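You operate a simulated robot arm through the tools that you are given. There is no shell and no other tool. Be economical: measure what you need, move in short steps, check, and stop when the job is done.

You run a simulated two-armed robot. Do the job below in one go: nothing can be reset, and whatever is moved stays where it is left.

TASK
Take the cap off the water bottle and lay it down on the worktop over the dishwasher. Push the dishes door shut. Put the yellow lemon on the worktop by the toaster away on the worktop over the bins. Open the pull-out, take the olive oil bottle from the upper basket and leave it on the worktop by the toaster, then shut the pull-out. Take the lemon and put it on the green coaster. Open the green cover. Any order will do. Set down upright: olive oil bottle.

Only the result counts: the job must be done as asked and must still hold three seconds after the hand-in. Knocking over, shifting, dropping, spilling or breaking anything else fails it. A push-on lid holds only when it is set on centred and level and pressed home; a screw cap is set on level and turned clockwise until tight.

THE ROBOT
Two 7-joint arms with two-finger parallel grippers on one trunk, on a base that drives. Base frame: it is fixed to the floor where the robot stands at the start and does not move with it; the origin is under the middle of the robot, x ahead of it, y to its left, z up. Lengths are in mm, angles in rad, forces in N, time in s.
The left shoulder is at the start at [70, 163, 1245], the right one opposite. Places, roughly: dishes door [-700, 1400, 300]; green coaster (9x9x1 cm) [-2600, -500, 900]; green cover [-2800, -2500, 900]; lemon (8x6x5 cm) [-2100, -700, 900]; olive oil bottle [-1500, 1750, 750]; pull-out [-1500, 1800, 500]; worktop by the toaster [-900, 1900, 900]; worktop over the bins [700, -1700, 900]; yellow lemon (8x6x5 cm) [-1200, 1700, 900]. Payload 3.43 kg a hand.
The TCP of each hand is the grasp point between the finger pads, 34 mm short of the fingertips. In the tool frame z runs along the fingers and y along their closing line. Largest opening 128 mm; finger width 24, thickness 12; the body of the gripper, 48 by 130 mm, starts 96 mm behind the TCP.
Orientation is that of the tool frame in the base frame, as a unit quaternion [x, y, z, w]. With the fingers straight down and closing along the base's y, the tool's x points along the base's -x, its y along +y and its z along -z.

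THE INTERFACE
- The arms move only by the tool drive_tool. It takes "left_plan", "right_plan" or both (then of equal length, played together; a hand with none holds still); each is a list of rows, each an object (a shift or turn left out is 0, a gripper value left out holds the last) with "rotation": the turn, a rotation vector about the tool's x, y, z in units of 4 degrees (1.0 is 4 degrees), a list of three; "travel": the shift along the tool's x, y, z in units of 40 mm (1.0 is 40 mm), a list of three; "hand": the closure, from 0 (fully open) to 1 (shut). In form: [{"rotation": [rx, ry, rz], "travel": [x, y, z], "hand": hand}, ...]. A call has 1 to 12 rows; each row shifts and turns the commanded pose from where the row before left it, along the tool's axes as they then stand. A call with a number of a shift or a turn outside -1 to 1 is refused whole. A row lasts 0.2 s, in which the tool goes at most 50 mm and 0.15 rad; a call with a longer step from one row to the next is refused whole, and so is a gripper value outside its range. A pose out of reach is approached as far as the arm can. The call stops where the force on the tool passes 40 N (or 10 N more than at its start, if that is more) or the arm is blocked; 0.2 s more then pass. Each finger travels about 153 mm/s and halts on what it meets, pressing with about 44 N; the grip force reading is that of the motor and also rises with nothing between the fingers. The clock runs only during rows and for 0.2 s after the last one: add rows that do not move to give the fingers time. The reply holds the time, the measured pose of the TCP, the force on the tool along the base axes, the opening and the grip force, in the units named above and with some noise, with the torque about the TCP (base axes, N m) and any sound that the robot's microphone picked up.
- Cameras (640 x 400 px; columns grow to the right, rows downward): "scene" is now at [137.6, 22.6, 1480.1]; the picture's right is [0.23, -0.97, 0.00], its down [-0.50, -0.12, -0.86] and it looks along [0.83, 0.20, -0.51] (base axes); focal length 273 px, centre (320, 200). "left" rides on the left gripper at [76, 11, -160] in its tool frame; the picture's right is [-0.15, 0.99, 0.00], its down [-0.88, -0.13, -0.46] and it looks along [-0.45, -0.07, 0.89] (tool axes); focal length 234 px, centre (320, 200). "right" rides on the right gripper at [76, -11, -160] in its tool frame; the picture's right is [0.15, 0.99, 0.00], its down [-0.88, 0.13, -0.46] and it looks along [-0.45, 0.07, 0.89] (tool axes); focal length 234 px, centre (320, 200). There is no depth. A picture from a camera that has moved, and an enlarged one, comes with that camera's place and axes in the base frame and with its lens.
- grab_frame(camera): a new picture of that camera. It takes no simulated time.
- lift_body(by): slides the trunk up (or, below 0, down) by that many mm; the arms and the scene camera ride with it, the base frame stays. It gives what a move gives, with no picture.
- drive_base(legs): drives the robot by 1 to 6 legs, each [ahead, left, turn to the left] in mm, mm and rad, along the robot's own axes; the way and the turn of a leg run together, so that a leg with both is an arc; at most 1500 mm and 3.142 rad a leg. The arms and the cameras ride along, it lands a little off, and it stops where it bumps. It gives what a move gives.
- pan_tilt(pan, tilt): turns the head with the scene camera to pan (to the left, within 1.501 rad either way) and tilt (down, from -0.506 to 1.204), counted from straight ahead of the robot. It gives what a move gives.
- zoom(camera, box): a new picture of the part [left, top, right, bottom] of that camera's present view, enlarged. It takes no simulated time.
- hand_in(): hands the job in; it is judged then, once.

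Go step by step. Nothing tells you exact positions but the pictures and the camera data: compare them with the known pose of the tool, close in by small moves and look again before you grip or let go. The budget is 175 turns and 140 pictures, counting those below and the enlarged ones. Unless the task says otherwise, let go and move clear before handing in.

The tools are called after "Request:" by a JSON object that holds its "method" and its "body". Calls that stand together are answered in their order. drive_tool: Moves the arms, as the interface text tells. Its arguments: {"type":"object","properties":{"left_plan":{"type":"array"},"right_plan":{"type":"array"}},"required":[]} The other tools are called the same way: lift_body (by) slides the trunk up or down; drive_base (legs) drives the base; pan_tilt (pan, tilt) turns the head that bears the scene camera; grab_frame (camera) takes a picture; zoom (camera, box) takes an enlarged picture of a part of a camera's view; hand_in () hands the job in.

At the start:

```text
clock: 0.0
left_eef_pos: [440.1, 280.6, 1325.6]
left_orientation: [0.0, 1.0, 0.001, 0.0]
left_wrist_force: [1.1, 0.6, 0.2]
left_wrist_torque: [0.02, -0.01, -0.01]
left_opening: 127.8
left_grasp_force: 0.1
right_eef_pos: [508.4, -113.0, 1354.3]
right_orientation: [0.0, 1.0, 0.0, 0.0]
right_wrist_force: [0.5, 0.0, 0.2]
right_wrist_torque: [-0.01, 0.01, 0.0]
right_opening: 128.0
right_grasp_force: 0.3
trunk travel left (down, up): [-725.0, 215.0]
robot x, y, heading: [-0.0, -2.7, 0.001]
head pan, tilt: [0.234, 0.539]
```

scene: 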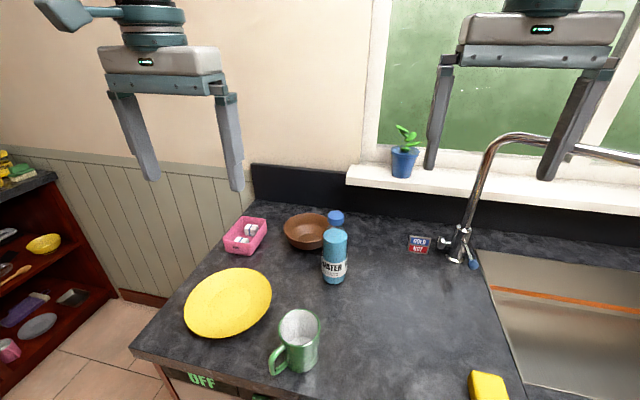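
right: 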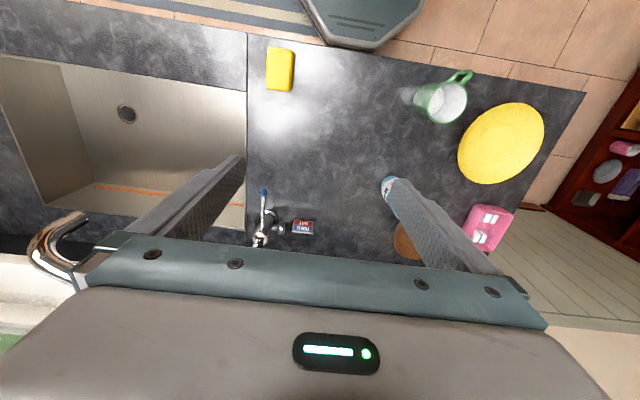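
left: 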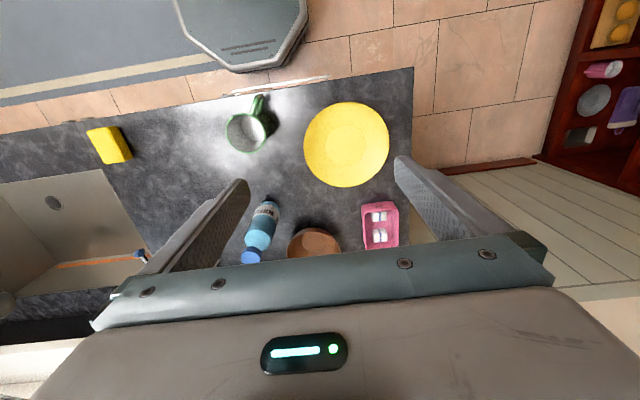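

I see a worktop ahead with a blue water bottle (blue cap), plate, mug, sponge and sink. I'll look around first.

Request:
{"method": "zoom", "body": {"camera": "scene", "box": [120, 180, 440, 400]}}

Request:
{"method": "pan_tilt", "body": {"pan": 1.4, "tilt": 0.4}}

Request:
{"method": "grab_frame", "body": {"camera": "scene"}}

```text
1.82 times, centred on (280, 290) of scene
camera zoom: at [137.6, 22.6, 1480.1], right [0.23, -0.97, 0.0], down [-0.5, -0.12, -0.86], along [0.83, 0.2, -0.51], focal length 496 px, centre (393, 36)
```

zoom: 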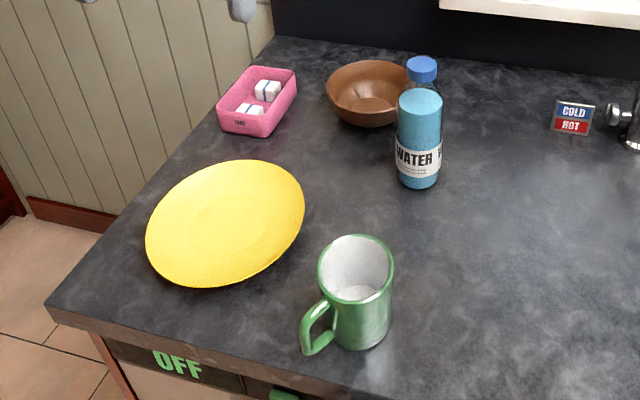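

```text
clock: 1.4
left_eef_pos: [440.1, 281.5, 1325.7]
left_orientation: [-0.001, 1.0, 0.0, 0.0]
left_wrist_force: [-0.4, 0.8, 0.4]
left_wrist_torque: [0.01, 0.01, -0.05]
left_opening: 128.1
left_grasp_force: 0.1
right_eef_pos: [508.4, -112.4, 1355.5]
right_orientation: [0.0, 1.0, 0.0, 0.0]
right_wrist_force: [0.1, 1.1, 0.4]
right_wrist_torque: [0.04, -0.01, -0.05]
right_opening: 128.1
right_grasp_force: 0.0
trunk travel left (down, up): [-725.0, 215.0]
robot x, y, heading: [0.9, 0.1, 0.0]
head pan, tilt: [1.4, 0.4]
```

```text
135 pictures are left
camera scene: at [65.9, 93.0, 1492.9], right [0.99, -0.17, 0.0], down [-0.07, -0.38, -0.92], along [0.16, 0.91, -0.39], focal length 273 px, centre (320, 200)
```

scene: 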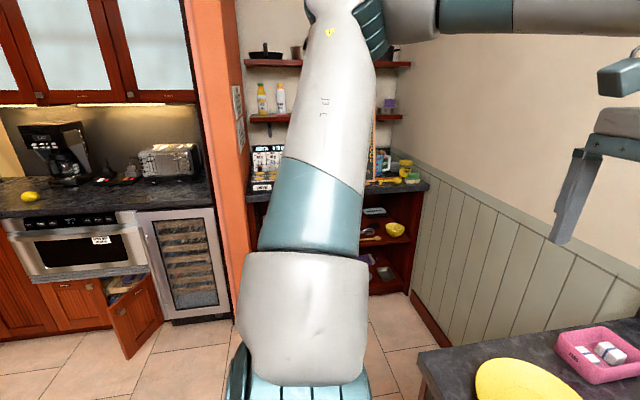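

The dishes door is ajar under the oven area, and the yellow lemon is on the far counter. I start with the water bottle: head back forward, and start posing the right hand to hold the bottle.

Request:
{"method": "pan_tilt", "body": {"pan": 0.1, "tilt": 0.75}}

Request:
{"method": "drive_tool", "body": {"right_plan": [{"rotation": [0, 0, -1]}, {"rotation": [0, 0, -1]}, {"rotation": [0, 0, -1]}, {"rotation": [0, 0, -1]}, {"rotation": [0, 0, -1]}, {"rotation": [0, 0, -1]}, {"travel": [1, 0, 0]}, {"travel": [1, 0, 0]}, {"travel": [1, 0, 0]}]}}

Request:
{"method": "drive_tool", "body": {"right_plan": [{"rotation": [0, -1, 0]}, {"rotation": [0, -1, 0]}, {"rotation": [0, -1, 0]}, {"rotation": [0, -1, 0]}, {"rotation": [0, -1, 0]}, {"rotation": [0, -1, 0]}, {"rotation": [0, -1, 0]}, {"rotation": [0, -1, 0]}]}}

Request:
{"method": "drive_tool", "body": {"right_plan": [{"rotation": [0, -1, 0]}, {"rotation": [0, -1, 0]}, {"rotation": [0, -1, 0]}, {"rotation": [0, -1, 0]}, {"rotation": [0, -1, 0]}, {"rotation": [0, -1, 0]}, {"rotation": [0, -1, 0]}, {"rotation": [0, -1, 0]}]}}

Request:
{"method": "grab_frame", "body": {"camera": "scene"}}

Request:
{"method": "grab_frame", "body": {"camera": "right"}}

```text
clock: 2.9
left_eef_pos: [439.6, 280.2, 1326.0]
left_orientation: [-0.001, 1.0, 0.0, 0.0]
left_wrist_force: [-0.5, -0.4, 0.8]
left_wrist_torque: [0.04, -0.03, 0.0]
left_opening: 127.8
left_grasp_force: 0.1
right_eef_pos: [509.1, -114.3, 1355.8]
right_orientation: [0.0, 1.0, 0.0, 0.001]
right_wrist_force: [-0.4, -0.6, 0.1]
right_wrist_torque: [0.03, -0.01, 0.03]
right_opening: 128.0
right_grasp_force: 0.0
trunk travel left (down, up): [-725.0, 215.0]
robot x, y, heading: [-1.4, -0.2, -0.006]
head pan, tilt: [0.099, 0.75]
```

```text
clock: 4.8
left_eef_pos: [438.1, 281.6, 1326.3]
left_orientation: [-0.001, 1.0, 0.0, 0.001]
left_wrist_force: [0.0, -0.6, 0.2]
left_wrist_torque: [0.04, 0.0, -0.01]
left_opening: 128.0
left_grasp_force: 0.0
right_eef_pos: [397.2, -162.6, 1355.5]
right_orientation: [-0.207, 0.978, 0.001, 0.0]
right_wrist_force: [-0.2, 0.1, -0.7]
right_wrist_torque: [0.0, -0.01, 0.0]
right_opening: 127.8
right_grasp_force: 0.0
trunk travel left (down, up): [-725.0, 215.0]
robot x, y, heading: [4.6, -0.0, -0.001]
head pan, tilt: [0.099, 0.75]
```

```text
clock: 6.7
left_eef_pos: [438.9, 280.9, 1327.2]
left_orientation: [-0.001, 1.0, 0.0, 0.002]
left_wrist_force: [0.8, -1.1, -0.9]
left_wrist_torque: [-0.01, -0.04, -0.01]
left_opening: 128.1
left_grasp_force: 0.0
right_eef_pos: [399.8, -162.8, 1355.1]
right_orientation: [-0.199, 0.94, 0.058, 0.27]
right_wrist_force: [-0.4, 0.3, -0.2]
right_wrist_torque: [0.03, -0.02, 0.0]
right_opening: 127.6
right_grasp_force: 0.1
trunk travel left (down, up): [-725.0, 215.0]
robot x, y, heading: [2.2, -0.8, 0.002]
head pan, tilt: [0.099, 0.75]
```

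```text
clock: 8.4
left_eef_pos: [440.3, 280.8, 1325.2]
left_orientation: [-0.001, 1.0, 0.0, 0.001]
left_wrist_force: [0.7, 0.5, 0.7]
left_wrist_torque: [-0.01, 0.01, -0.01]
left_opening: 128.1
left_grasp_force: 0.0
right_eef_pos: [429.8, -164.8, 1404.6]
right_orientation: [-0.177, 0.83, 0.111, 0.517]
right_wrist_force: [0.7, 0.3, 0.8]
right_wrist_torque: [0.01, -0.02, -0.04]
right_opening: 127.8
right_grasp_force: 0.0
right hand out of reach, approached as far as the arm can: row 5, 6, 7, 8
trunk travel left (down, up): [-725.0, 215.0]
robot x, y, heading: [-0.2, -0.6, 0.002]
head pan, tilt: [0.099, 0.75]
```

```text
134 pictures are left
camera scene: at [132.5, 9.7, 1461.8], right [0.1, -1.0, 0.0], down [-0.68, -0.07, -0.73], along [0.73, 0.07, -0.68], focal length 273 px, centre (320, 200)
```

scene: 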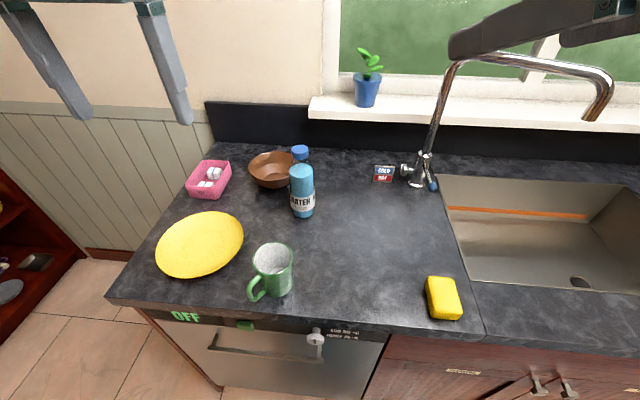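

```text
133 pictures are left
camera right: at [272.6, -245.2, 1407.7], right [-0.46, 0.88, -0.13], down [-0.07, 0.11, 0.99], along [0.88, 0.47, 0.01], focal length 234 px, centre (320, 200)
```

right: 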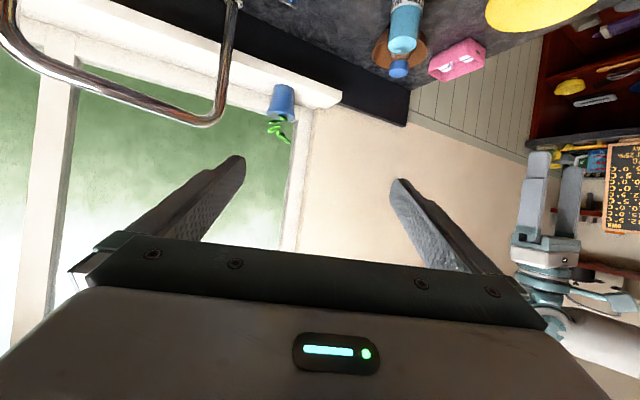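

This worktop is over the dishwasher, good. The bottle is about (695, 112), cap top near z 1110; I move the right hand to a pre-grasp short of it.

Request:
{"method": "drive_tool", "body": {"right_plan": [{"travel": [0.48, 0.3, 0.74]}, {"travel": [0.48, 0.3, 0.74]}, {"travel": [0.48, 0.3, 0.74]}, {"travel": [0.48, 0.3, 0.74]}, {"travel": [0.48, 0.3, 0.74]}, {"travel": [0.48, 0.3, 0.74]}, {"travel": [0.48, 0.3, 0.74]}, {"travel": [0.48, 0.3, 0.74]}, {"travel": [0.48, 0.3, 0.74]}, {"travel": [0.48, 0.3, 0.74]}, {"travel": [0.48, 0.3, 0.74]}, {"travel": [0.48, 0.3, 0.74]}]}}

Request:
{"method": "grab_frame", "body": {"camera": "right"}}

Request:
{"method": "grab_frame", "body": {"camera": "scene"}}

```text
clock: 11.1
left_eef_pos: [439.4, 282.2, 1326.0]
left_orientation: [0.002, 1.0, 0.0, 0.0]
left_wrist_force: [-0.1, 0.2, 0.0]
left_wrist_torque: [0.01, -0.02, 0.01]
left_opening: 128.1
left_grasp_force: 0.1
right_eef_pos: [604.9, 62.5, 1076.0]
right_orientation: [-0.177, 0.83, 0.11, 0.518]
right_wrist_force: [-0.3, -0.8, -0.2]
right_wrist_torque: [-0.01, -0.01, -0.04]
right_opening: 128.0
right_grasp_force: 0.1
right hand out of reach, approached as far as the arm can: row 1, 2, 3, 4
trunk travel left (down, up): [-725.0, 215.0]
robot x, y, heading: [3.5, 2.2, -0.001]
head pan, tilt: [0.099, 0.75]
```

```text
132 pictures are left
camera right: at [447.7, -19.8, 1078.2], right [-0.46, 0.88, -0.13], down [-0.08, 0.11, 0.99], along [0.88, 0.47, 0.02], focal length 234 px, centre (320, 200)
```

right: 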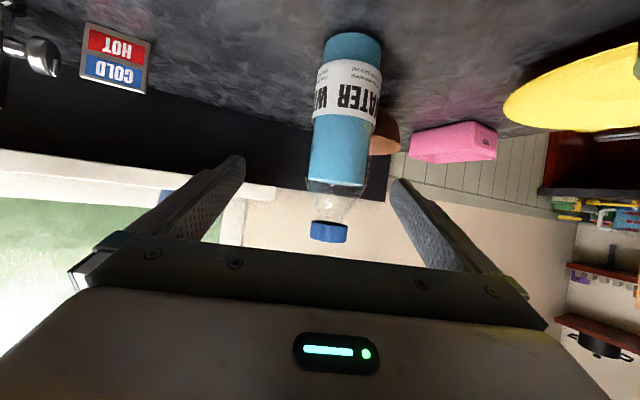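

```text
131 pictures are left
camera scene: at [133.2, 10.9, 1461.8], right [0.1, -1.0, 0.0], down [-0.68, -0.07, -0.73], along [0.73, 0.07, -0.68], focal length 273 px, centre (320, 200)
```

scene: 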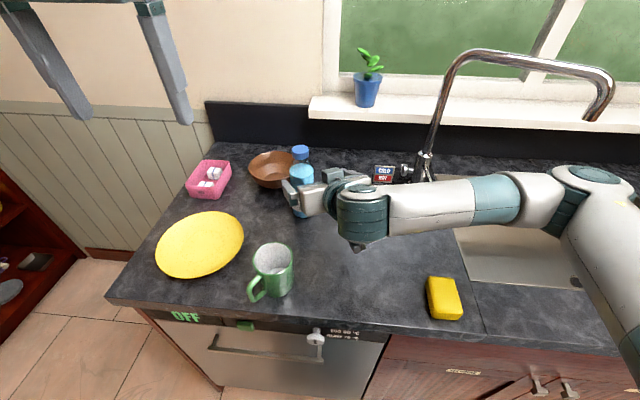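

The right hand is about 100 mm short of the bottle and 25 mm off to its side. I correct, advance and grip.

Request:
{"method": "drive_tool", "body": {"right_plan": [{"travel": [0.7, 0.62, 0]}, {"travel": [0, 0, 0.7]}, {"travel": [0, 0, 0.7]}, {"travel": [0, 0, 0.7]}, {}]}}

Request:
{"method": "grab_frame", "body": {"camera": "right"}}

```text
clock: 12.2
left_eef_pos: [439.0, 280.0, 1326.1]
left_orientation: [0.0, 1.0, 0.0, 0.0]
left_wrist_force: [-0.3, -0.6, 0.2]
left_wrist_torque: [0.01, 0.04, -0.01]
left_opening: 128.1
left_grasp_force: 0.0
right_eef_pos: [652.4, 110.2, 1015.9]
right_orientation: [-0.175, 0.83, 0.11, 0.518]
right_wrist_force: [-0.7, -1.1, 0.6]
right_wrist_torque: [0.0, 0.03, 0.0]
right_opening: 127.9
right_grasp_force: 0.1
trunk travel left (down, up): [-725.0, 215.0]
robot x, y, heading: [-1.4, 0.9, -0.003]
head pan, tilt: [0.099, 0.75]
```

```text
130 pictures are left
camera right: at [495.7, 28.5, 1018.2], right [-0.46, 0.88, -0.13], down [-0.07, 0.11, 0.99], along [0.88, 0.47, 0.01], focal length 234 px, centre (320, 200)
```

right: 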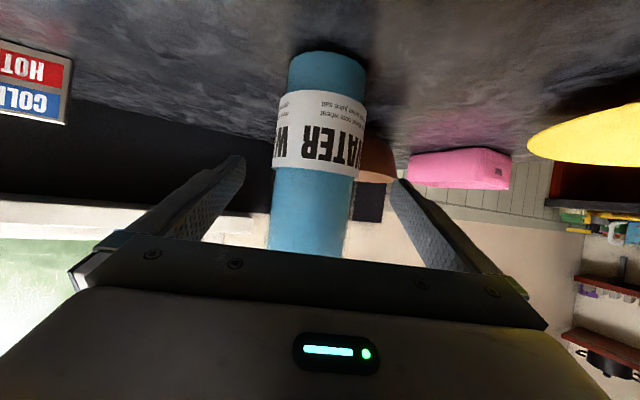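

Request:
{"method": "drive_tool", "body": {"right_plan": [{"travel": [0, 0, 0.5]}, {"travel": [0, 0, 0.45]}, {}]}}

Request:
{"method": "grab_frame", "body": {"camera": "right"}}

```text
clock: 13.1
left_eef_pos: [440.4, 277.7, 1327.3]
left_orientation: [0.0, 1.0, 0.001, 0.0]
left_wrist_force: [0.4, -0.2, 0.5]
left_wrist_torque: [0.04, 0.01, -0.02]
left_opening: 128.1
left_grasp_force: 0.0
right_eef_pos: [684.7, 122.2, 999.3]
right_orientation: [-0.173, 0.832, 0.107, 0.516]
right_wrist_force: [0.3, -0.2, 0.4]
right_wrist_torque: [0.02, -0.03, 0.02]
right_opening: 128.2
right_grasp_force: 0.1
trunk travel left (down, up): [-725.0, 215.0]
robot x, y, heading: [-0.3, 1.0, 0.002]
head pan, tilt: [0.099, 0.75]
```

```text
129 pictures are left
camera right: at [527.4, 42.6, 1003.1], right [-0.45, 0.88, -0.13], down [-0.07, 0.11, 0.99], along [0.89, 0.46, 0.01], focal length 234 px, centre (320, 200)
```

right: 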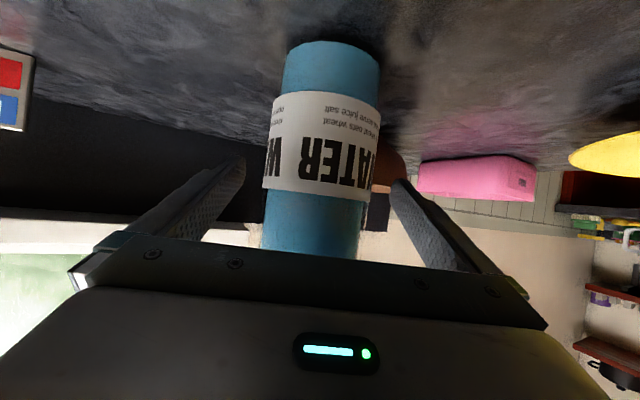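

The bottle is nearer than I thought (axis about (658,107), worktop about z 930). I back off slightly and close the fingers.

Request:
{"method": "drive_tool", "body": {"right_plan": [{"travel": [0.4, -0.05, -0.5]}, {"hand": 0.3}, {"hand": 1}, {"hand": 1}, {"hand": 1}]}}

Request:
{"method": "grab_frame", "body": {"camera": "scene"}}

Request:
{"method": "grab_frame", "body": {"camera": "left"}}

```text
clock: 14.2
left_eef_pos: [439.3, 282.5, 1325.6]
left_orientation: [0.0, 1.0, 0.0, 0.0]
left_wrist_force: [0.7, 0.8, 0.2]
left_wrist_torque: [0.03, -0.01, 0.0]
left_opening: 128.0
left_grasp_force: 0.1
right_eef_pos: [670.4, 107.7, 1004.6]
right_orientation: [-0.172, 0.834, 0.1, 0.515]
right_wrist_force: [-1.1, -1.3, 1.7]
right_wrist_torque: [0.04, 0.1, 0.05]
right_opening: 65.3
right_grasp_force: 44.2
right hand out of reach, approached as far as the arm can: row 1
trunk travel left (down, up): [-725.0, 215.0]
robot x, y, heading: [0.3, 0.4, 0.001]
head pan, tilt: [0.099, 0.75]
```

```text
128 pictures are left
camera scene: at [132.1, 9.9, 1461.9], right [0.1, -1.0, 0.0], down [-0.68, -0.07, -0.73], along [0.73, 0.07, -0.68], focal length 273 px, centre (320, 200)
```

scene: 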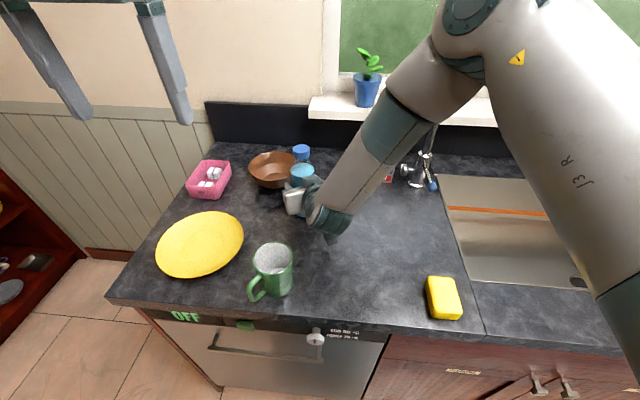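

```text
127 pictures are left
camera left: at [362.4, 292.7, 1485.8], right [0.15, 0.99, 0.0], down [0.88, -0.13, 0.46], along [0.45, -0.07, -0.89], focal length 234 px, centre (320, 200)
```

left: 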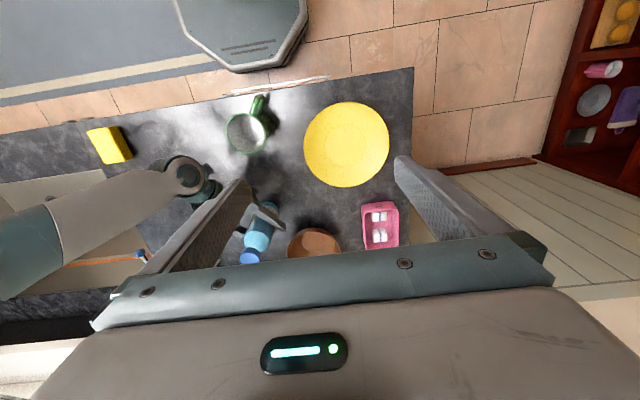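

The bottle is held (65 mm). The cap is about (650,107,1130); I bring the left hand over it, pointing down.

Request:
{"method": "drive_tool", "body": {"left_plan": [{"travel": [-0.66, -0.55, 0.2]}, {"travel": [-0.66, -0.55, 0.2]}, {"travel": [-0.66, -0.55, 0.2]}, {"travel": [-0.66, -0.55, 0.2]}, {"travel": [-0.66, -0.55, 0.2]}, {"travel": [-0.66, -0.55, 0.2]}, {"travel": [-0.66, -0.55, 0.2]}, {"travel": [-0.66, -0.55, 0.2]}, {}]}}

Request:
{"method": "grab_frame", "body": {"camera": "left"}}

Request:
{"method": "grab_frame", "body": {"camera": "scene"}}

```text
clock: 16.2
left_eef_pos: [568.2, 170.0, 1288.1]
left_orientation: [0.0, 1.0, 0.0, 0.001]
left_wrist_force: [0.2, 0.8, 0.0]
left_wrist_torque: [0.01, -0.02, -0.01]
left_opening: 128.1
left_grasp_force: 0.0
left hand out of reach, approached as far as the arm can: row 6, 7, 8
right_eef_pos: [669.7, 107.1, 1004.3]
right_orientation: [-0.171, 0.834, 0.1, 0.515]
right_wrist_force: [-1.2, 0.5, 3.4]
right_wrist_torque: [0.24, 0.18, 0.02]
right_opening: 65.4
right_grasp_force: 43.6
trunk travel left (down, up): [-725.0, 215.0]
robot x, y, heading: [2.3, -0.3, -0.0]
head pan, tilt: [0.099, 0.75]
```

```text
126 pictures are left
camera left: at [491.8, 183.3, 1446.8], right [0.15, 0.99, 0.0], down [0.88, -0.13, 0.46], along [0.45, -0.07, -0.89], focal length 234 px, centre (320, 200)
```

left: 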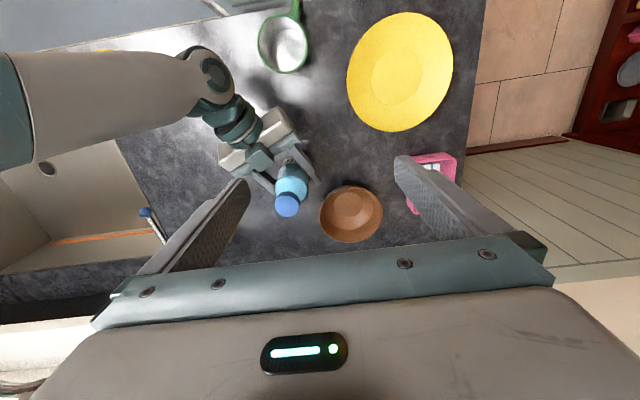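

```text
125 pictures are left
camera scene: at [131.9, 10.0, 1461.9], right [0.1, -1.0, 0.0], down [-0.68, -0.07, -0.73], along [0.73, 0.07, -0.68], focal length 273 px, centre (320, 200)
```

scene: 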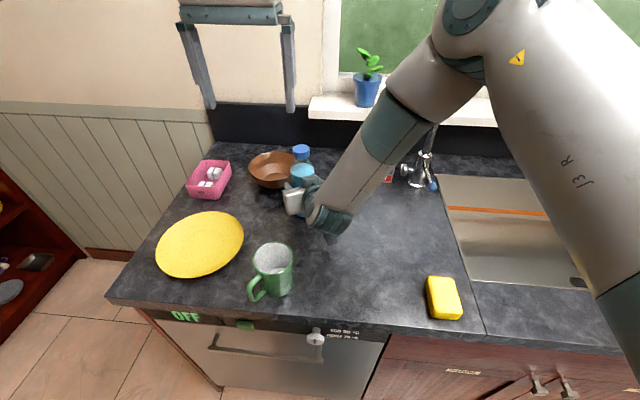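

Request:
{"method": "drive_tool", "body": {"left_plan": [{"travel": [0, 0, 0.8]}, {"travel": [0, 0, 0.8]}, {"travel": [-0.6, -0.45, 0.2]}, {"travel": [-0.6, -0.45, 0.2]}, {}]}}

Request:
{"method": "grab_frame", "body": {"camera": "left"}}

```text
clock: 17.4
left_eef_pos: [585.1, 160.5, 1218.1]
left_orientation: [-0.001, 1.0, -0.001, 0.001]
left_wrist_force: [0.2, 0.4, 0.1]
left_wrist_torque: [0.03, -0.02, -0.03]
left_opening: 128.0
left_grasp_force: 0.1
left hand out of reach, approached as far as the arm can: row 3, 4
right_eef_pos: [668.6, 107.2, 1004.1]
right_orientation: [-0.171, 0.834, 0.1, 0.515]
right_wrist_force: [-2.2, -1.1, 5.0]
right_wrist_torque: [0.28, 0.25, 0.02]
right_opening: 65.5
right_grasp_force: 44.0
trunk travel left (down, up): [-725.0, 215.0]
robot x, y, heading: [2.8, 1.0, 0.004]
head pan, tilt: [0.099, 0.75]
```

```text
124 pictures are left
camera left: at [507.8, 172.3, 1376.6], right [0.15, 0.99, 0.0], down [0.88, -0.13, 0.46], along [0.45, -0.07, -0.89], focal length 234 px, centre (320, 200)
```

left: 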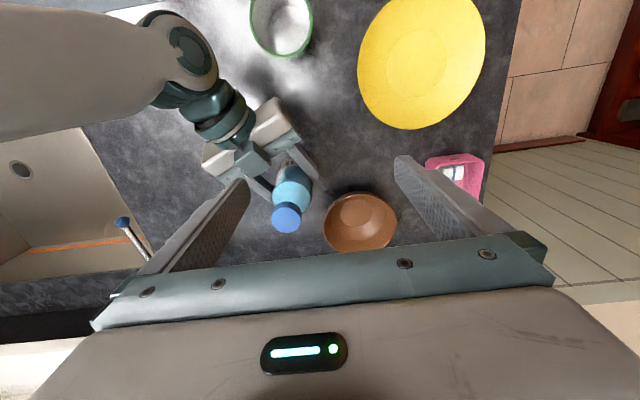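

The left hand can't reach the cap pointing down there, so I lift the held bottle a little and bring it about 120 mm closer, clear of everything, with the left hand raised.

Request:
{"method": "drive_tool", "body": {"left_plan": [{"travel": [0.6, 0, -0.7]}, {"travel": [0.6, 0, -0.7]}, {"travel": [0, 0, 0]}]}}

Request:
{"method": "drive_tool", "body": {"right_plan": [{"travel": [-0.45, 0, -0.22]}, {"travel": [-0.45, 0, -0.23]}, {}]}}

Request:
{"method": "drive_tool", "body": {"right_plan": [{"travel": [0.29, 0.41, -0.57]}, {"travel": [0.29, 0.41, -0.57]}, {"travel": [0.29, 0.41, -0.57]}, {"travel": [0.29, 0.41, -0.57]}, {}]}}

Request:
{"method": "grab_frame", "body": {"camera": "left"}}

Request:
{"method": "grab_frame", "body": {"camera": "scene"}}

```text
clock: 18.2
left_eef_pos: [537.3, 159.6, 1271.4]
left_orientation: [0.0, 1.0, 0.0, 0.001]
left_wrist_force: [0.3, -0.1, 0.2]
left_wrist_torque: [0.03, 0.01, -0.02]
left_opening: 127.6
left_grasp_force: 0.1
right_eef_pos: [669.7, 106.5, 1004.3]
right_orientation: [-0.171, 0.834, 0.1, 0.515]
right_wrist_force: [-3.9, -1.2, 5.3]
right_wrist_torque: [0.15, 0.44, 0.14]
right_opening: 65.3
right_grasp_force: 44.1
trunk travel left (down, up): [-725.0, 215.0]
robot x, y, heading: [0.2, -0.9, 0.001]
head pan, tilt: [0.099, 0.75]
```

```text
clock: 19.1
left_eef_pos: [538.5, 161.1, 1271.3]
left_orientation: [-0.001, 1.0, 0.0, 0.0]
left_wrist_force: [0.1, 0.0, -0.1]
left_wrist_torque: [0.03, 0.01, 0.01]
left_opening: 127.8
left_grasp_force: 0.1
right_eef_pos: [669.8, 106.0, 1043.9]
right_orientation: [-0.177, 0.83, 0.111, 0.517]
right_wrist_force: [0.5, -0.1, -4.5]
right_wrist_torque: [0.0, -0.03, -0.03]
right_opening: 65.1
right_grasp_force: 44.3
trunk travel left (down, up): [-725.0, 215.0]
robot x, y, heading: [-0.3, -1.5, 0.0]
head pan, tilt: [0.099, 0.75]
```

```text
clock: 20.2
left_eef_pos: [538.4, 159.7, 1270.6]
left_orientation: [0.0, 1.0, 0.0, 0.001]
left_wrist_force: [0.2, 0.8, 0.6]
left_wrist_torque: [0.02, 0.01, 0.01]
left_opening: 127.7
left_grasp_force: 0.0
right_eef_pos: [548.0, 123.8, 1041.4]
right_orientation: [-0.176, 0.83, 0.11, 0.518]
right_wrist_force: [-0.2, -0.1, -4.2]
right_wrist_torque: [0.03, -0.05, 0.02]
right_opening: 65.5
right_grasp_force: 44.1
trunk travel left (down, up): [-725.0, 215.0]
robot x, y, heading: [0.3, -0.6, 0.003]
head pan, tilt: [0.099, 0.75]
```

```text
123 pictures are left
camera left: at [461.4, 172.1, 1430.4], right [0.15, 0.99, 0.0], down [0.88, -0.13, 0.46], along [0.45, -0.07, -0.89], focal length 234 px, centre (320, 200)
```

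left: 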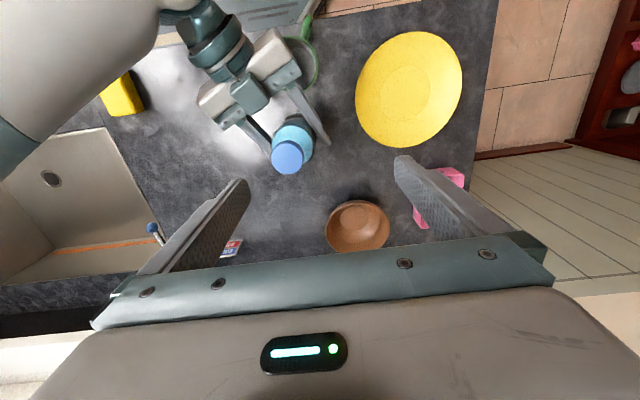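

```text
122 pictures are left
camera scene: at [133.5, 9.8, 1461.7], right [0.1, -1.0, 0.0], down [-0.68, -0.07, -0.73], along [0.73, 0.07, -0.68], focal length 273 px, centre (320, 200)
```

scene: 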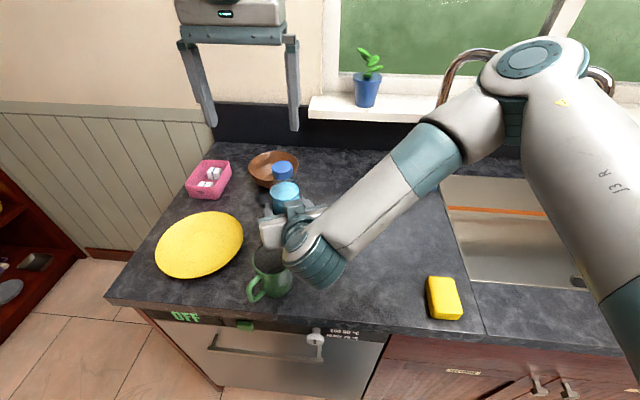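

Request:
{"method": "zoom", "body": {"camera": "right", "box": [200, 100, 440, 250]}}

Request:
{"method": "zoom", "body": {"camera": "scene", "box": [220, 130, 380, 230]}}

```text
2.67 times, centred on (320, 175) of right
camera zoom: at [391.5, 42.2, 1044.6], right [-0.46, 0.88, -0.13], down [-0.07, 0.11, 0.99], along [0.88, 0.47, 0.01], focal length 624 px, centre (320, 267)
```

zoom: 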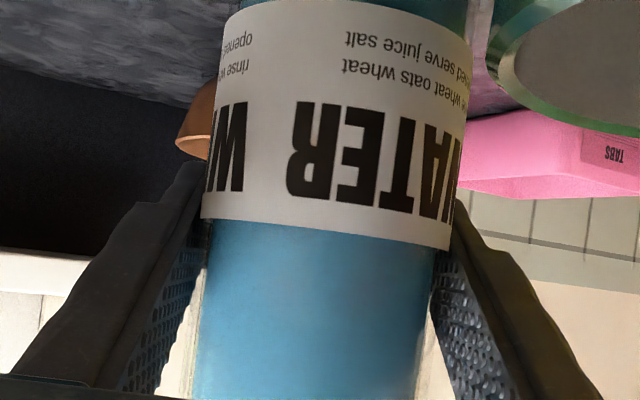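

```text
4.00 times, centred on (300, 180) of scene
camera zoom: at [133.5, 9.8, 1461.7], right [0.1, -1.0, 0.0], down [-0.68, -0.07, -0.73], along [0.73, 0.07, -0.68], focal length 1091 px, centre (400, 280)
```

zoom: 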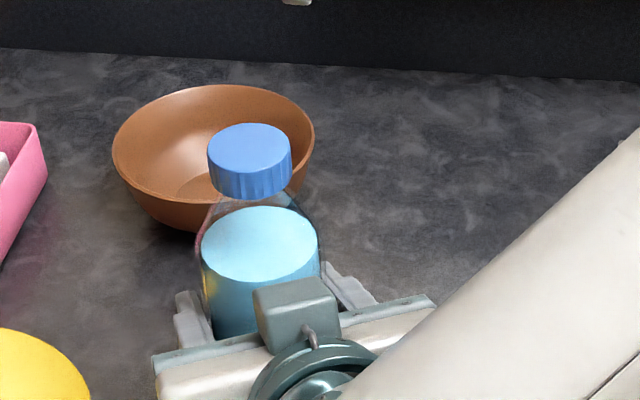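

It's a ridged screw cap, 38 mm, about (530,122), top near z 1170. I pre-turn the left hand clockwise, centre it over the cap and partly descend.

Request:
{"method": "drive_tool", "body": {"left_plan": [{"travel": [0.2, -0.92, 0]}, {"rotation": [0, 0, 1]}, {"rotation": [0, 0, 1]}, {"rotation": [0, 0, 1]}, {"rotation": [0, 0, 1]}, {"rotation": [0, 0, 1]}, {"rotation": [0, 0, 1]}, {"rotation": [0, 0, 1]}, {"rotation": [0, 0, 1]}, {"rotation": [0, 0, 1]}, {"rotation": [0, 0, 1]}, {}]}}

Request:
{"method": "drive_tool", "body": {"left_plan": [{"rotation": [0, 0, 1]}, {"rotation": [0, 0, 1]}, {"rotation": [0, 0, 1]}, {"rotation": [0, 0, 1]}, {"rotation": [0, 0, 1]}, {"travel": [0, 0, 0.7]}, {"travel": [0, 0, 0.7]}, {}]}}

Request:
{"method": "grab_frame", "body": {"camera": "left"}}

Request:
{"method": "zoom", "body": {"camera": "scene", "box": [200, 80, 400, 205]}}

```text
clock: 22.9
left_eef_pos: [530.8, 145.7, 1271.2]
left_orientation: [0.342, 0.94, -0.001, 0.0]
left_wrist_force: [-1.0, 0.3, 0.2]
left_wrist_torque: [0.03, -0.04, 0.02]
left_opening: 128.0
left_grasp_force: 0.1
left hand out of reach, approached as far as the arm can: row 1
right_eef_pos: [548.8, 124.4, 1042.5]
right_orientation: [-0.177, 0.829, 0.111, 0.519]
right_wrist_force: [0.8, -0.4, -4.1]
right_wrist_torque: [0.03, -0.03, 0.01]
right_opening: 65.3
right_grasp_force: 44.2
trunk travel left (down, up): [-725.0, 215.0]
robot x, y, heading: [-0.4, -1.8, -0.0]
head pan, tilt: [0.099, 0.75]
```

```text
clock: 24.6
left_eef_pos: [530.3, 144.6, 1214.7]
left_orientation: [0.5, 0.866, 0.0, 0.0]
left_wrist_force: [-0.1, 0.0, -0.2]
left_wrist_torque: [-0.03, -0.02, -0.03]
left_opening: 128.0
left_grasp_force: 0.1
right_eef_pos: [549.6, 124.0, 1041.9]
right_orientation: [-0.176, 0.83, 0.11, 0.518]
right_wrist_force: [-0.7, 0.0, -4.6]
right_wrist_torque: [0.05, -0.02, -0.02]
right_opening: 65.5
right_grasp_force: 44.5
trunk travel left (down, up): [-725.0, 215.0]
robot x, y, heading: [2.2, -3.7, -0.003]
head pan, tilt: [0.099, 0.75]
```

```text
119 pictures are left
camera left: at [501.6, 216.6, 1373.8], right [0.93, 0.37, 0.0], down [0.33, -0.83, 0.46], along [0.17, -0.42, -0.89], focal length 234 px, centre (320, 200)
```

left: 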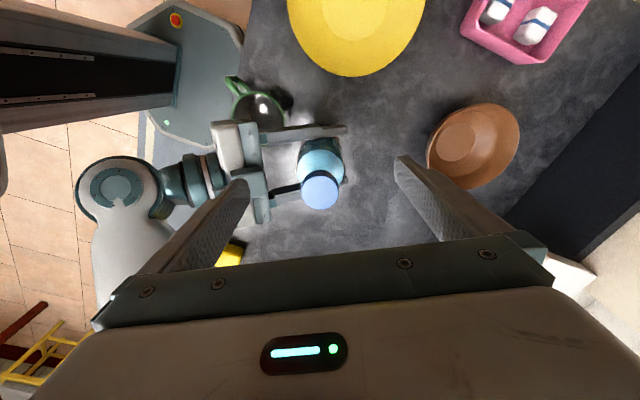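

```text
3.20 times, centred on (300, 142) of scene
camera zoom: at [133.2, 10.2, 1461.8], right [0.1, -1.0, 0.0], down [-0.68, -0.07, -0.73], along [0.73, 0.07, -0.68], focal length 873 px, centre (384, 384)
```

zoom: 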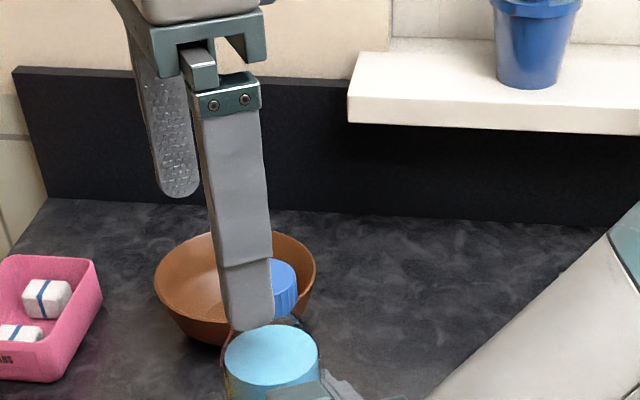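

Request:
{"method": "drive_tool", "body": {"left_plan": [{"travel": [-0.5, 0, 0]}, {}]}}

```text
clock: 25.2
left_eef_pos: [533.4, 136.9, 1216.0]
left_orientation: [0.498, 0.867, 0.0, 0.001]
left_wrist_force: [-0.2, -0.4, -0.6]
left_wrist_torque: [0.0, 0.0, 0.0]
left_opening: 128.0
left_grasp_force: 0.1
left hand out of reach, approached as far as the arm can: row 1
right_eef_pos: [547.4, 124.7, 1044.0]
right_orientation: [-0.176, 0.829, 0.11, 0.519]
right_wrist_force: [-0.1, 0.1, -4.0]
right_wrist_torque: [0.04, -0.04, -0.02]
right_opening: 65.2
right_grasp_force: 44.1
trunk travel left (down, up): [-725.0, 215.0]
robot x, y, heading: [0.0, -1.6, -0.004]
head pan, tilt: [0.099, 0.75]
```

Request:
{"method": "drive_tool", "body": {"left_plan": [{"travel": [0.4, 0, -0.8]}, {}]}}

Request:
{"method": "drive_tool", "body": {"right_plan": [{"travel": [-0.14, 0.69, 0.26]}, {"travel": [-0.14, 0.69, 0.26]}, {}]}}

Request:
{"method": "grab_frame", "body": {"camera": "left"}}

```text
clock: 25.9
left_eef_pos: [528.2, 150.6, 1246.6]
left_orientation: [0.499, 0.867, 0.0, 0.0]
left_wrist_force: [0.7, -0.1, -0.5]
left_wrist_torque: [0.01, 0.02, -0.01]
left_opening: 127.7
left_grasp_force: 0.0
right_eef_pos: [548.0, 124.4, 1041.9]
right_orientation: [-0.176, 0.83, 0.11, 0.518]
right_wrist_force: [0.4, -0.1, -3.1]
right_wrist_torque: [0.02, -0.02, 0.0]
right_opening: 65.2
right_grasp_force: 44.2
trunk travel left (down, up): [-725.0, 215.0]
robot x, y, heading: [-0.0, 0.7, -0.0]
head pan, tilt: [0.099, 0.75]
```

```text
clock: 26.6
left_eef_pos: [527.3, 149.5, 1246.8]
left_orientation: [0.499, 0.867, 0.001, 0.0]
left_wrist_force: [0.6, -0.5, 0.4]
left_wrist_torque: [0.03, 0.01, 0.01]
left_opening: 127.9
left_grasp_force: 0.1
right_eef_pos: [548.0, 183.8, 1044.2]
right_orientation: [-0.177, 0.829, 0.111, 0.519]
right_wrist_force: [0.4, 0.5, -5.8]
right_wrist_torque: [0.04, -0.03, -0.03]
right_opening: 65.5
right_grasp_force: 44.2
trunk travel left (down, up): [-725.0, 215.0]
robot x, y, heading: [-2.3, -0.2, 0.002]
head pan, tilt: [0.099, 0.75]
```

```text
117 pictures are left
camera left: at [498.7, 220.3, 1406.6], right [0.93, 0.37, 0.0], down [0.33, -0.83, 0.46], along [0.17, -0.42, -0.89], focal length 234 px, centre (320, 200)
```

left: 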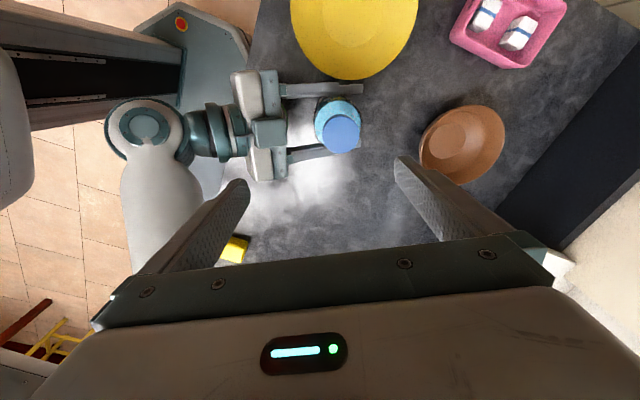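

Request:
{"method": "drive_tool", "body": {"left_plan": [{"travel": [0.66, 0.55, 0]}, {"travel": [0, 0, 0.8]}, {}]}}

Request:
{"method": "grab_frame", "body": {"camera": "left"}}

Request:
{"method": "zoom", "body": {"camera": "scene", "box": [200, 80, 400, 205]}}

```text
clock: 27.4
left_eef_pos: [532.3, 183.9, 1214.6]
left_orientation: [0.501, 0.866, -0.001, 0.0]
left_wrist_force: [-0.2, -0.5, 0.0]
left_wrist_torque: [0.01, 0.0, 0.02]
left_opening: 127.8
left_grasp_force: 0.0
right_eef_pos: [547.1, 185.0, 1043.8]
right_orientation: [-0.176, 0.829, 0.11, 0.519]
right_wrist_force: [0.6, 0.0, -3.7]
right_wrist_torque: [-0.03, -0.03, -0.03]
right_opening: 65.2
right_grasp_force: 44.0
trunk travel left (down, up): [-725.0, 215.0]
robot x, y, heading: [-0.2, 2.7, -0.001]
head pan, tilt: [0.099, 0.75]
```

```text
116 pictures are left
camera left: at [503.8, 255.3, 1374.5], right [0.93, 0.37, 0.0], down [0.33, -0.83, 0.46], along [0.17, -0.42, -0.89], focal length 234 px, centre (320, 200)
```

left: 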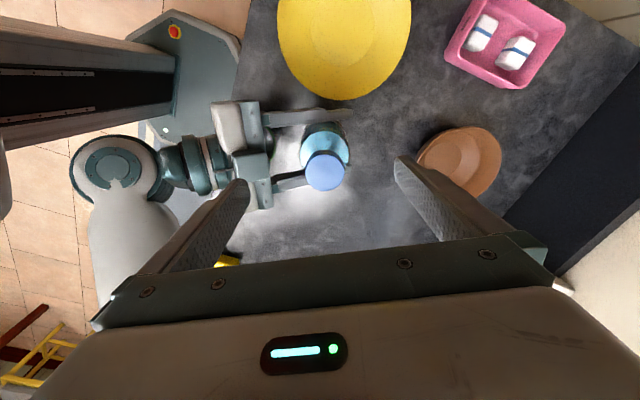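

```text
3.20 times, centred on (300, 142) of scene
camera zoom: at [133.3, 10.2, 1461.7], right [0.1, -1.0, 0.0], down [-0.68, -0.07, -0.73], along [0.73, 0.07, -0.68], focal length 873 px, centre (384, 384)
```

zoom: 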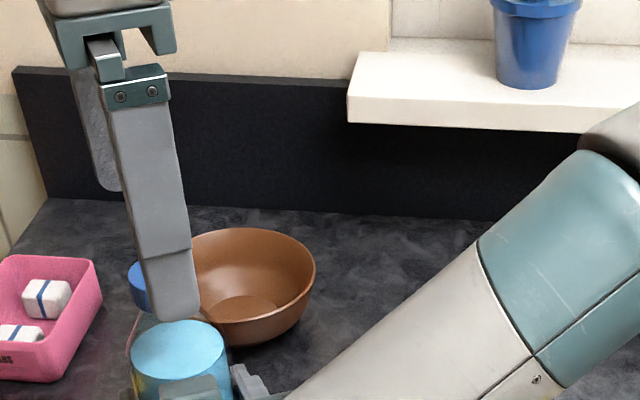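

Request:
{"method": "drive_tool", "body": {"left_plan": [{"travel": [0, 0.14, 0]}, {"travel": [0, 0, 0.9]}, {"hand": 0.4}, {"hand": 0.6}, {"hand": 1}, {"hand": 1}, {"hand": 1}]}}

Request:
{"method": "zoom", "body": {"camera": "scene", "box": [200, 80, 400, 205]}}

```text
clock: 29.1
left_eef_pos: [538.4, 188.8, 1178.8]
left_orientation: [0.5, 0.866, 0.0, 0.0]
left_wrist_force: [-12.8, -10.4, 0.2]
left_wrist_torque: [-0.42, 0.72, 0.05]
left_opening: 35.5
left_grasp_force: 43.9
right_eef_pos: [547.0, 184.4, 1043.5]
right_orientation: [-0.176, 0.829, 0.11, 0.518]
right_wrist_force: [11.2, 9.8, -5.2]
right_wrist_torque: [-1.01, 0.87, -0.13]
right_opening: 65.6
right_grasp_force: 44.8
trunk travel left (down, up): [-725.0, 215.0]
robot x, y, heading: [0.8, -0.5, -0.004]
head pan, tilt: [0.099, 0.75]
```

```text
3.20 times, centred on (300, 142) of scene
camera zoom: at [133.1, 10.2, 1461.8], right [0.1, -1.0, 0.0], down [-0.68, -0.07, -0.73], along [0.73, 0.07, -0.68], focal length 873 px, centre (384, 384)
```

zoom: 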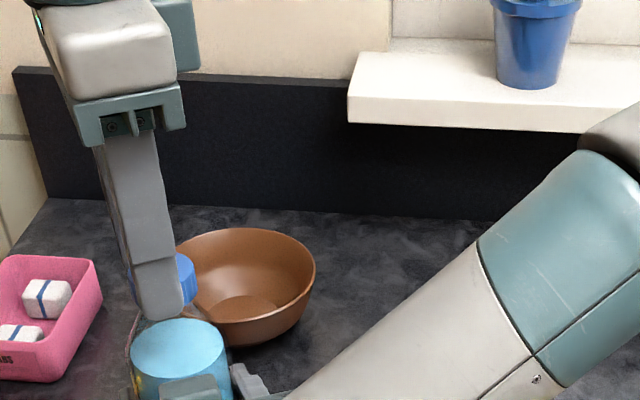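

The cap is gripped (35.5 mm). I ease the side load and turn counter-clockwise.

Request:
{"method": "drive_tool", "body": {"left_plan": [{"travel": [0, -0.1, 0]}, {"rotation": [0, 0, -1]}, {"rotation": [0, 0, -1]}, {"rotation": [0, 0, -1]}, {"rotation": [0, 0, -1]}, {"rotation": [0, 0, -1]}, {"rotation": [0, 0, -1]}, {"rotation": [0, 0, -1]}, {"rotation": [0, 0, -1]}, {"rotation": [0, 0, -1]}, {"rotation": [0, 0, -1]}, {}]}}

```text
clock: 31.6
left_eef_pos: [534.6, 185.0, 1177.8]
left_orientation: [0.173, 0.985, -0.001, 0.0]
left_wrist_force: [-9.3, -14.2, 1.7]
left_wrist_torque: [-0.61, 0.54, -0.13]
left_opening: 35.2
left_grasp_force: 44.2
right_eef_pos: [546.5, 185.9, 1043.6]
right_orientation: [-0.176, 0.829, 0.11, 0.519]
right_wrist_force: [8.8, 14.0, -4.5]
right_wrist_torque: [-1.34, 0.61, -0.04]
right_opening: 65.3
right_grasp_force: 43.7
trunk travel left (down, up): [-725.0, 215.0]
robot x, y, heading: [1.0, -3.2, 0.001]
head pan, tilt: [0.099, 0.75]
```

Request:
{"method": "drive_tool", "body": {"left_plan": [{"travel": [0.03, -0.12, 0]}, {"rotation": [0, 0, -1]}, {"rotation": [0, 0, -1]}, {"rotation": [0, 0, -1]}, {"rotation": [0, 0, -1]}, {"rotation": [0, 0, -1]}, {"rotation": [0, 0, -1]}, {"rotation": [0, 0, -1]}, {"rotation": [0, 0, -1]}, {"rotation": [0, 0, -1]}, {"rotation": [0, 0, -1]}, {"rotation": [0, 0, -1]}]}}

Request:
{"method": "drive_tool", "body": {"left_plan": [{"rotation": [0, 0, -1]}, {"rotation": [0, 0, -1]}, {"rotation": [0, 0, -1]}, {"rotation": [0, 0, -1]}, {"rotation": [0, 0, -1]}, {"rotation": [0, 0, -1]}, {"rotation": [0, 0, -1]}, {"rotation": [0, 0, -1]}, {"rotation": [0, 0, -1]}, {"rotation": [0, 0, -1]}, {"rotation": [0, 0, -1]}, {}]}}

Request:
{"method": "zoom", "body": {"camera": "scene", "box": [200, 80, 400, 205]}}

```text
clock: 34.2
left_eef_pos: [532.1, 180.1, 1178.4]
left_orientation: [-0.209, 0.978, -0.002, 0.0]
left_wrist_force: [11.5, -10.2, 1.3]
left_wrist_torque: [-0.35, -0.4, -0.07]
left_opening: 35.4
left_grasp_force: 44.0
right_eef_pos: [545.7, 185.5, 1041.8]
right_orientation: [-0.178, 0.829, 0.111, 0.518]
right_wrist_force: [-11.9, 10.0, -5.7]
right_wrist_torque: [-1.15, -1.26, -0.11]
right_opening: 65.0
right_grasp_force: 43.8
trunk travel left (down, up): [-725.0, 215.0]
robot x, y, heading: [-5.4, -2.5, 0.001]
head pan, tilt: [0.099, 0.75]
```

```text
clock: 36.9
left_eef_pos: [534.6, 180.1, 1178.4]
left_orientation: [-0.56, 0.828, -0.002, 0.001]
left_wrist_force: [15.4, -23.1, 11.0]
left_wrist_torque: [-1.12, -0.62, -0.18]
left_opening: 34.7
left_grasp_force: 44.0
right_eef_pos: [547.3, 185.5, 1042.2]
right_orientation: [-0.177, 0.829, 0.111, 0.518]
right_wrist_force: [-15.0, 24.7, -16.7]
right_wrist_torque: [-2.04, -1.71, -0.24]
right_opening: 66.3
right_grasp_force: 43.8
trunk travel left (down, up): [-725.0, 215.0]
robot x, y, heading: [2.5, 1.1, -0.002]
head pan, tilt: [0.099, 0.75]
```

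```text
3.20 times, centred on (300, 142) of scene
camera zoom: at [133.0, 10.2, 1461.8], right [0.1, -1.0, 0.0], down [-0.68, -0.07, -0.73], along [0.73, 0.07, -0.68], focal length 873 px, centre (384, 384)
```

zoom: 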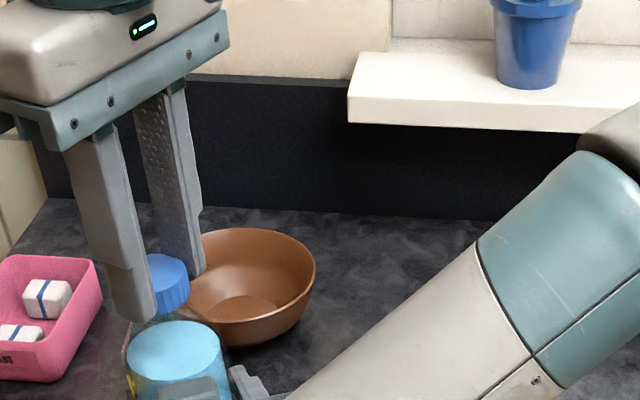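

Request:
{"method": "drive_tool", "body": {"left_plan": [{"travel": [0.08, -0.08, -0.08]}, {"rotation": [0, 0, -1], "travel": [0, 0, -0.04]}, {"rotation": [0, 0, -1], "travel": [0, 0, -0.04]}, {"rotation": [0, 0, -1], "travel": [0, 0, -0.04]}, {"rotation": [0, 0, -1], "travel": [0, 0, -0.04]}, {"rotation": [0, 0, -1], "travel": [0, 0, -0.04]}, {}]}}

Request:
{"method": "zoom", "body": {"camera": "scene", "box": [200, 80, 400, 205]}}

```text
clock: 38.2
left_eef_pos: [532.7, 177.6, 1185.0]
left_orientation: [-0.688, 0.726, 0.002, -0.001]
left_wrist_force: [4.0, -0.9, -6.3]
left_wrist_torque: [0.14, -0.31, 0.06]
left_opening: 34.7
left_grasp_force: 44.0
right_eef_pos: [547.7, 185.6, 1046.9]
right_orientation: [-0.175, 0.828, 0.111, 0.521]
right_wrist_force: [-4.0, 0.9, 1.3]
right_wrist_torque: [-0.26, -0.02, -0.08]
right_opening: 66.1
right_grasp_force: 44.3
trunk travel left (down, up): [-725.0, 215.0]
robot x, y, heading: [3.0, -0.6, -0.001]
head pan, tilt: [0.099, 0.75]
stopped in row 6 (left hand): the force on the tool passed its limit (the readings are from after the stop); the commanded pose is now the measured one
```

```text
3.20 times, centred on (300, 142) of scene
camera zoom: at [133.0, 10.2, 1461.8], right [0.1, -1.0, 0.0], down [-0.68, -0.07, -0.73], along [0.73, 0.07, -0.68], focal length 873 px, centre (384, 384)
```

zoom: 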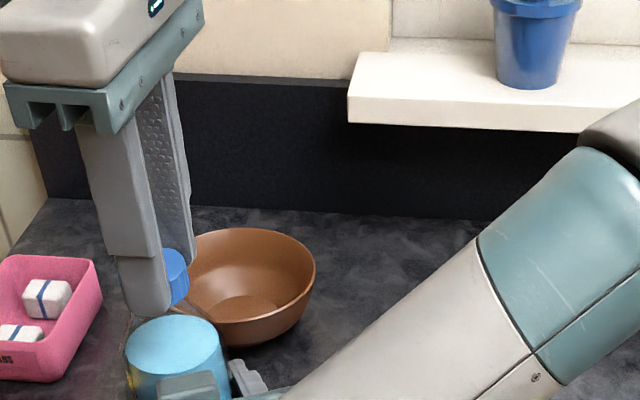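

Still threaded; I release, turn back and regrip.

Request:
{"method": "drive_tool", "body": {"left_plan": [{"hand": 0.4}, {"hand": 0.4}, {"rotation": [0, 0, 1]}, {"rotation": [0, 0, 1]}, {"rotation": [0, 0, 1]}, {"rotation": [0, 0, 1]}, {"rotation": [0, 0, 1]}, {"rotation": [0, 0, 1]}, {"rotation": [0, 0, 1]}, {"rotation": [0, 0, 1]}, {"rotation": [0, 0, 1]}, {"rotation": [0, 0, 1]}]}}

Request:
{"method": "drive_tool", "body": {"left_plan": [{"rotation": [0, 0, 1]}, {"rotation": [0, 0, 1]}, {"rotation": [0, 0, 1]}, {"rotation": [0, 0, 1]}, {"rotation": [0, 0, 1]}, {"rotation": [0, 0, 1]}, {"rotation": [0, 0, 1]}, {"rotation": [0, 0, 1]}, {"rotation": [0, 0, 1]}, {"rotation": [0, 0, 1]}, {"rotation": [0, 0, 1]}, {"rotation": [0, 0, 1]}]}}

Request:
{"method": "drive_tool", "body": {"left_plan": [{"rotation": [0, 0, 1]}, {"rotation": [0, 0, 1]}, {"rotation": [0, 0, 1]}, {"rotation": [0, 0, 1]}, {"rotation": [0, 0, 1]}, {"rotation": [0, 0, 1]}, {"rotation": [0, 0, 1]}, {"rotation": [0, 0, 1]}, {"rotation": [0, 0, 1]}, {"rotation": [0, 0, 1]}, {"rotation": [0, 0, 1]}, {"rotation": [0, 0, 1]}]}}

Request:
{"method": "grab_frame", "body": {"camera": "left"}}

Request:
{"method": "zoom", "body": {"camera": "scene", "box": [200, 80, 400, 205]}}

```text
clock: 40.8
left_eef_pos: [532.6, 176.5, 1187.0]
left_orientation: [-0.397, 0.918, 0.001, -0.002]
left_wrist_force: [0.3, 0.4, -0.4]
left_wrist_torque: [0.01, -0.02, 0.03]
left_opening: 77.0
left_grasp_force: 0.1
right_eef_pos: [547.7, 185.5, 1045.9]
right_orientation: [-0.176, 0.828, 0.112, 0.521]
right_wrist_force: [0.7, 0.7, -5.6]
right_wrist_torque: [0.01, -0.04, -0.04]
right_opening: 65.2
right_grasp_force: 44.6
trunk travel left (down, up): [-725.0, 215.0]
robot x, y, heading: [4.5, 0.6, 0.003]
head pan, tilt: [0.099, 0.75]
```

```text
clock: 43.4
left_eef_pos: [532.1, 177.2, 1187.9]
left_orientation: [0.011, 1.0, 0.001, -0.003]
left_wrist_force: [0.2, -0.3, 0.1]
left_wrist_torque: [-0.02, 0.01, 0.0]
left_opening: 76.7
left_grasp_force: 0.1
right_eef_pos: [548.9, 185.8, 1046.8]
right_orientation: [-0.175, 0.828, 0.111, 0.521]
right_wrist_force: [-0.2, 0.1, -3.7]
right_wrist_torque: [0.03, -0.04, 0.01]
right_opening: 65.3
right_grasp_force: 43.6
trunk travel left (down, up): [-725.0, 215.0]
robot x, y, heading: [-1.9, 0.2, 0.003]
head pan, tilt: [0.099, 0.75]
```

```text
clock: 46.0
left_eef_pos: [531.9, 178.5, 1185.3]
left_orientation: [0.416, 0.909, -0.001, -0.003]
left_wrist_force: [0.4, 0.1, -0.5]
left_wrist_torque: [0.02, -0.03, 0.05]
left_opening: 76.9
left_grasp_force: 0.1
right_eef_pos: [549.3, 186.4, 1045.8]
right_orientation: [-0.176, 0.828, 0.112, 0.521]
right_wrist_force: [0.6, -0.4, -5.2]
right_wrist_torque: [0.03, 0.0, 0.03]
right_opening: 65.3
right_grasp_force: 43.9
trunk travel left (down, up): [-725.0, 215.0]
robot x, y, heading: [0.7, 0.5, 0.003]
head pan, tilt: [0.099, 0.75]
```

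```text
111 pictures are left
camera left: at [491.7, 243.2, 1346.1], right [0.84, 0.54, 0.0], down [0.48, -0.75, 0.45], along [0.24, -0.38, -0.89], focal length 234 px, centre (320, 200)
```

left: 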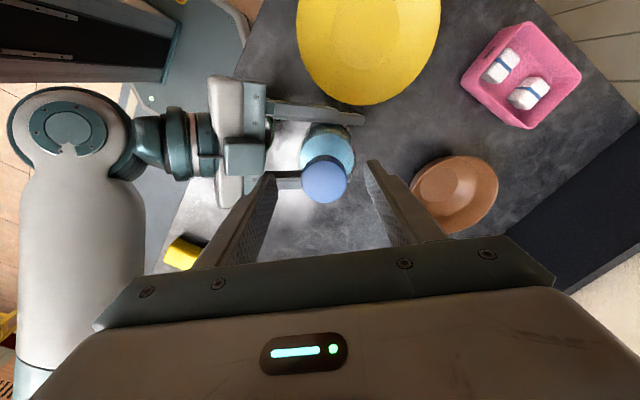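

```text
3.20 times, centred on (300, 142) of scene
camera zoom: at [133.0, 10.2, 1461.8], right [0.1, -1.0, 0.0], down [-0.68, -0.07, -0.73], along [0.73, 0.07, -0.68], focal length 873 px, centre (384, 384)
```

zoom: 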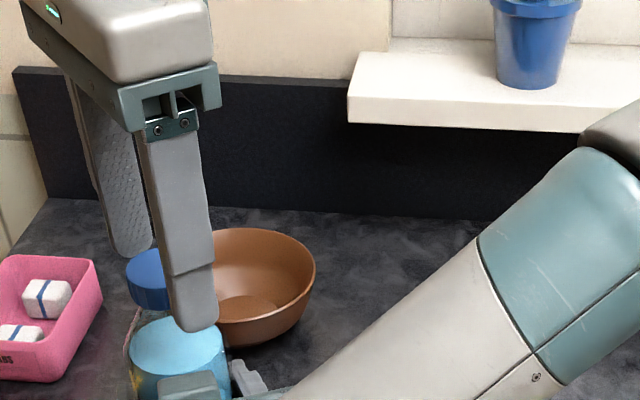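

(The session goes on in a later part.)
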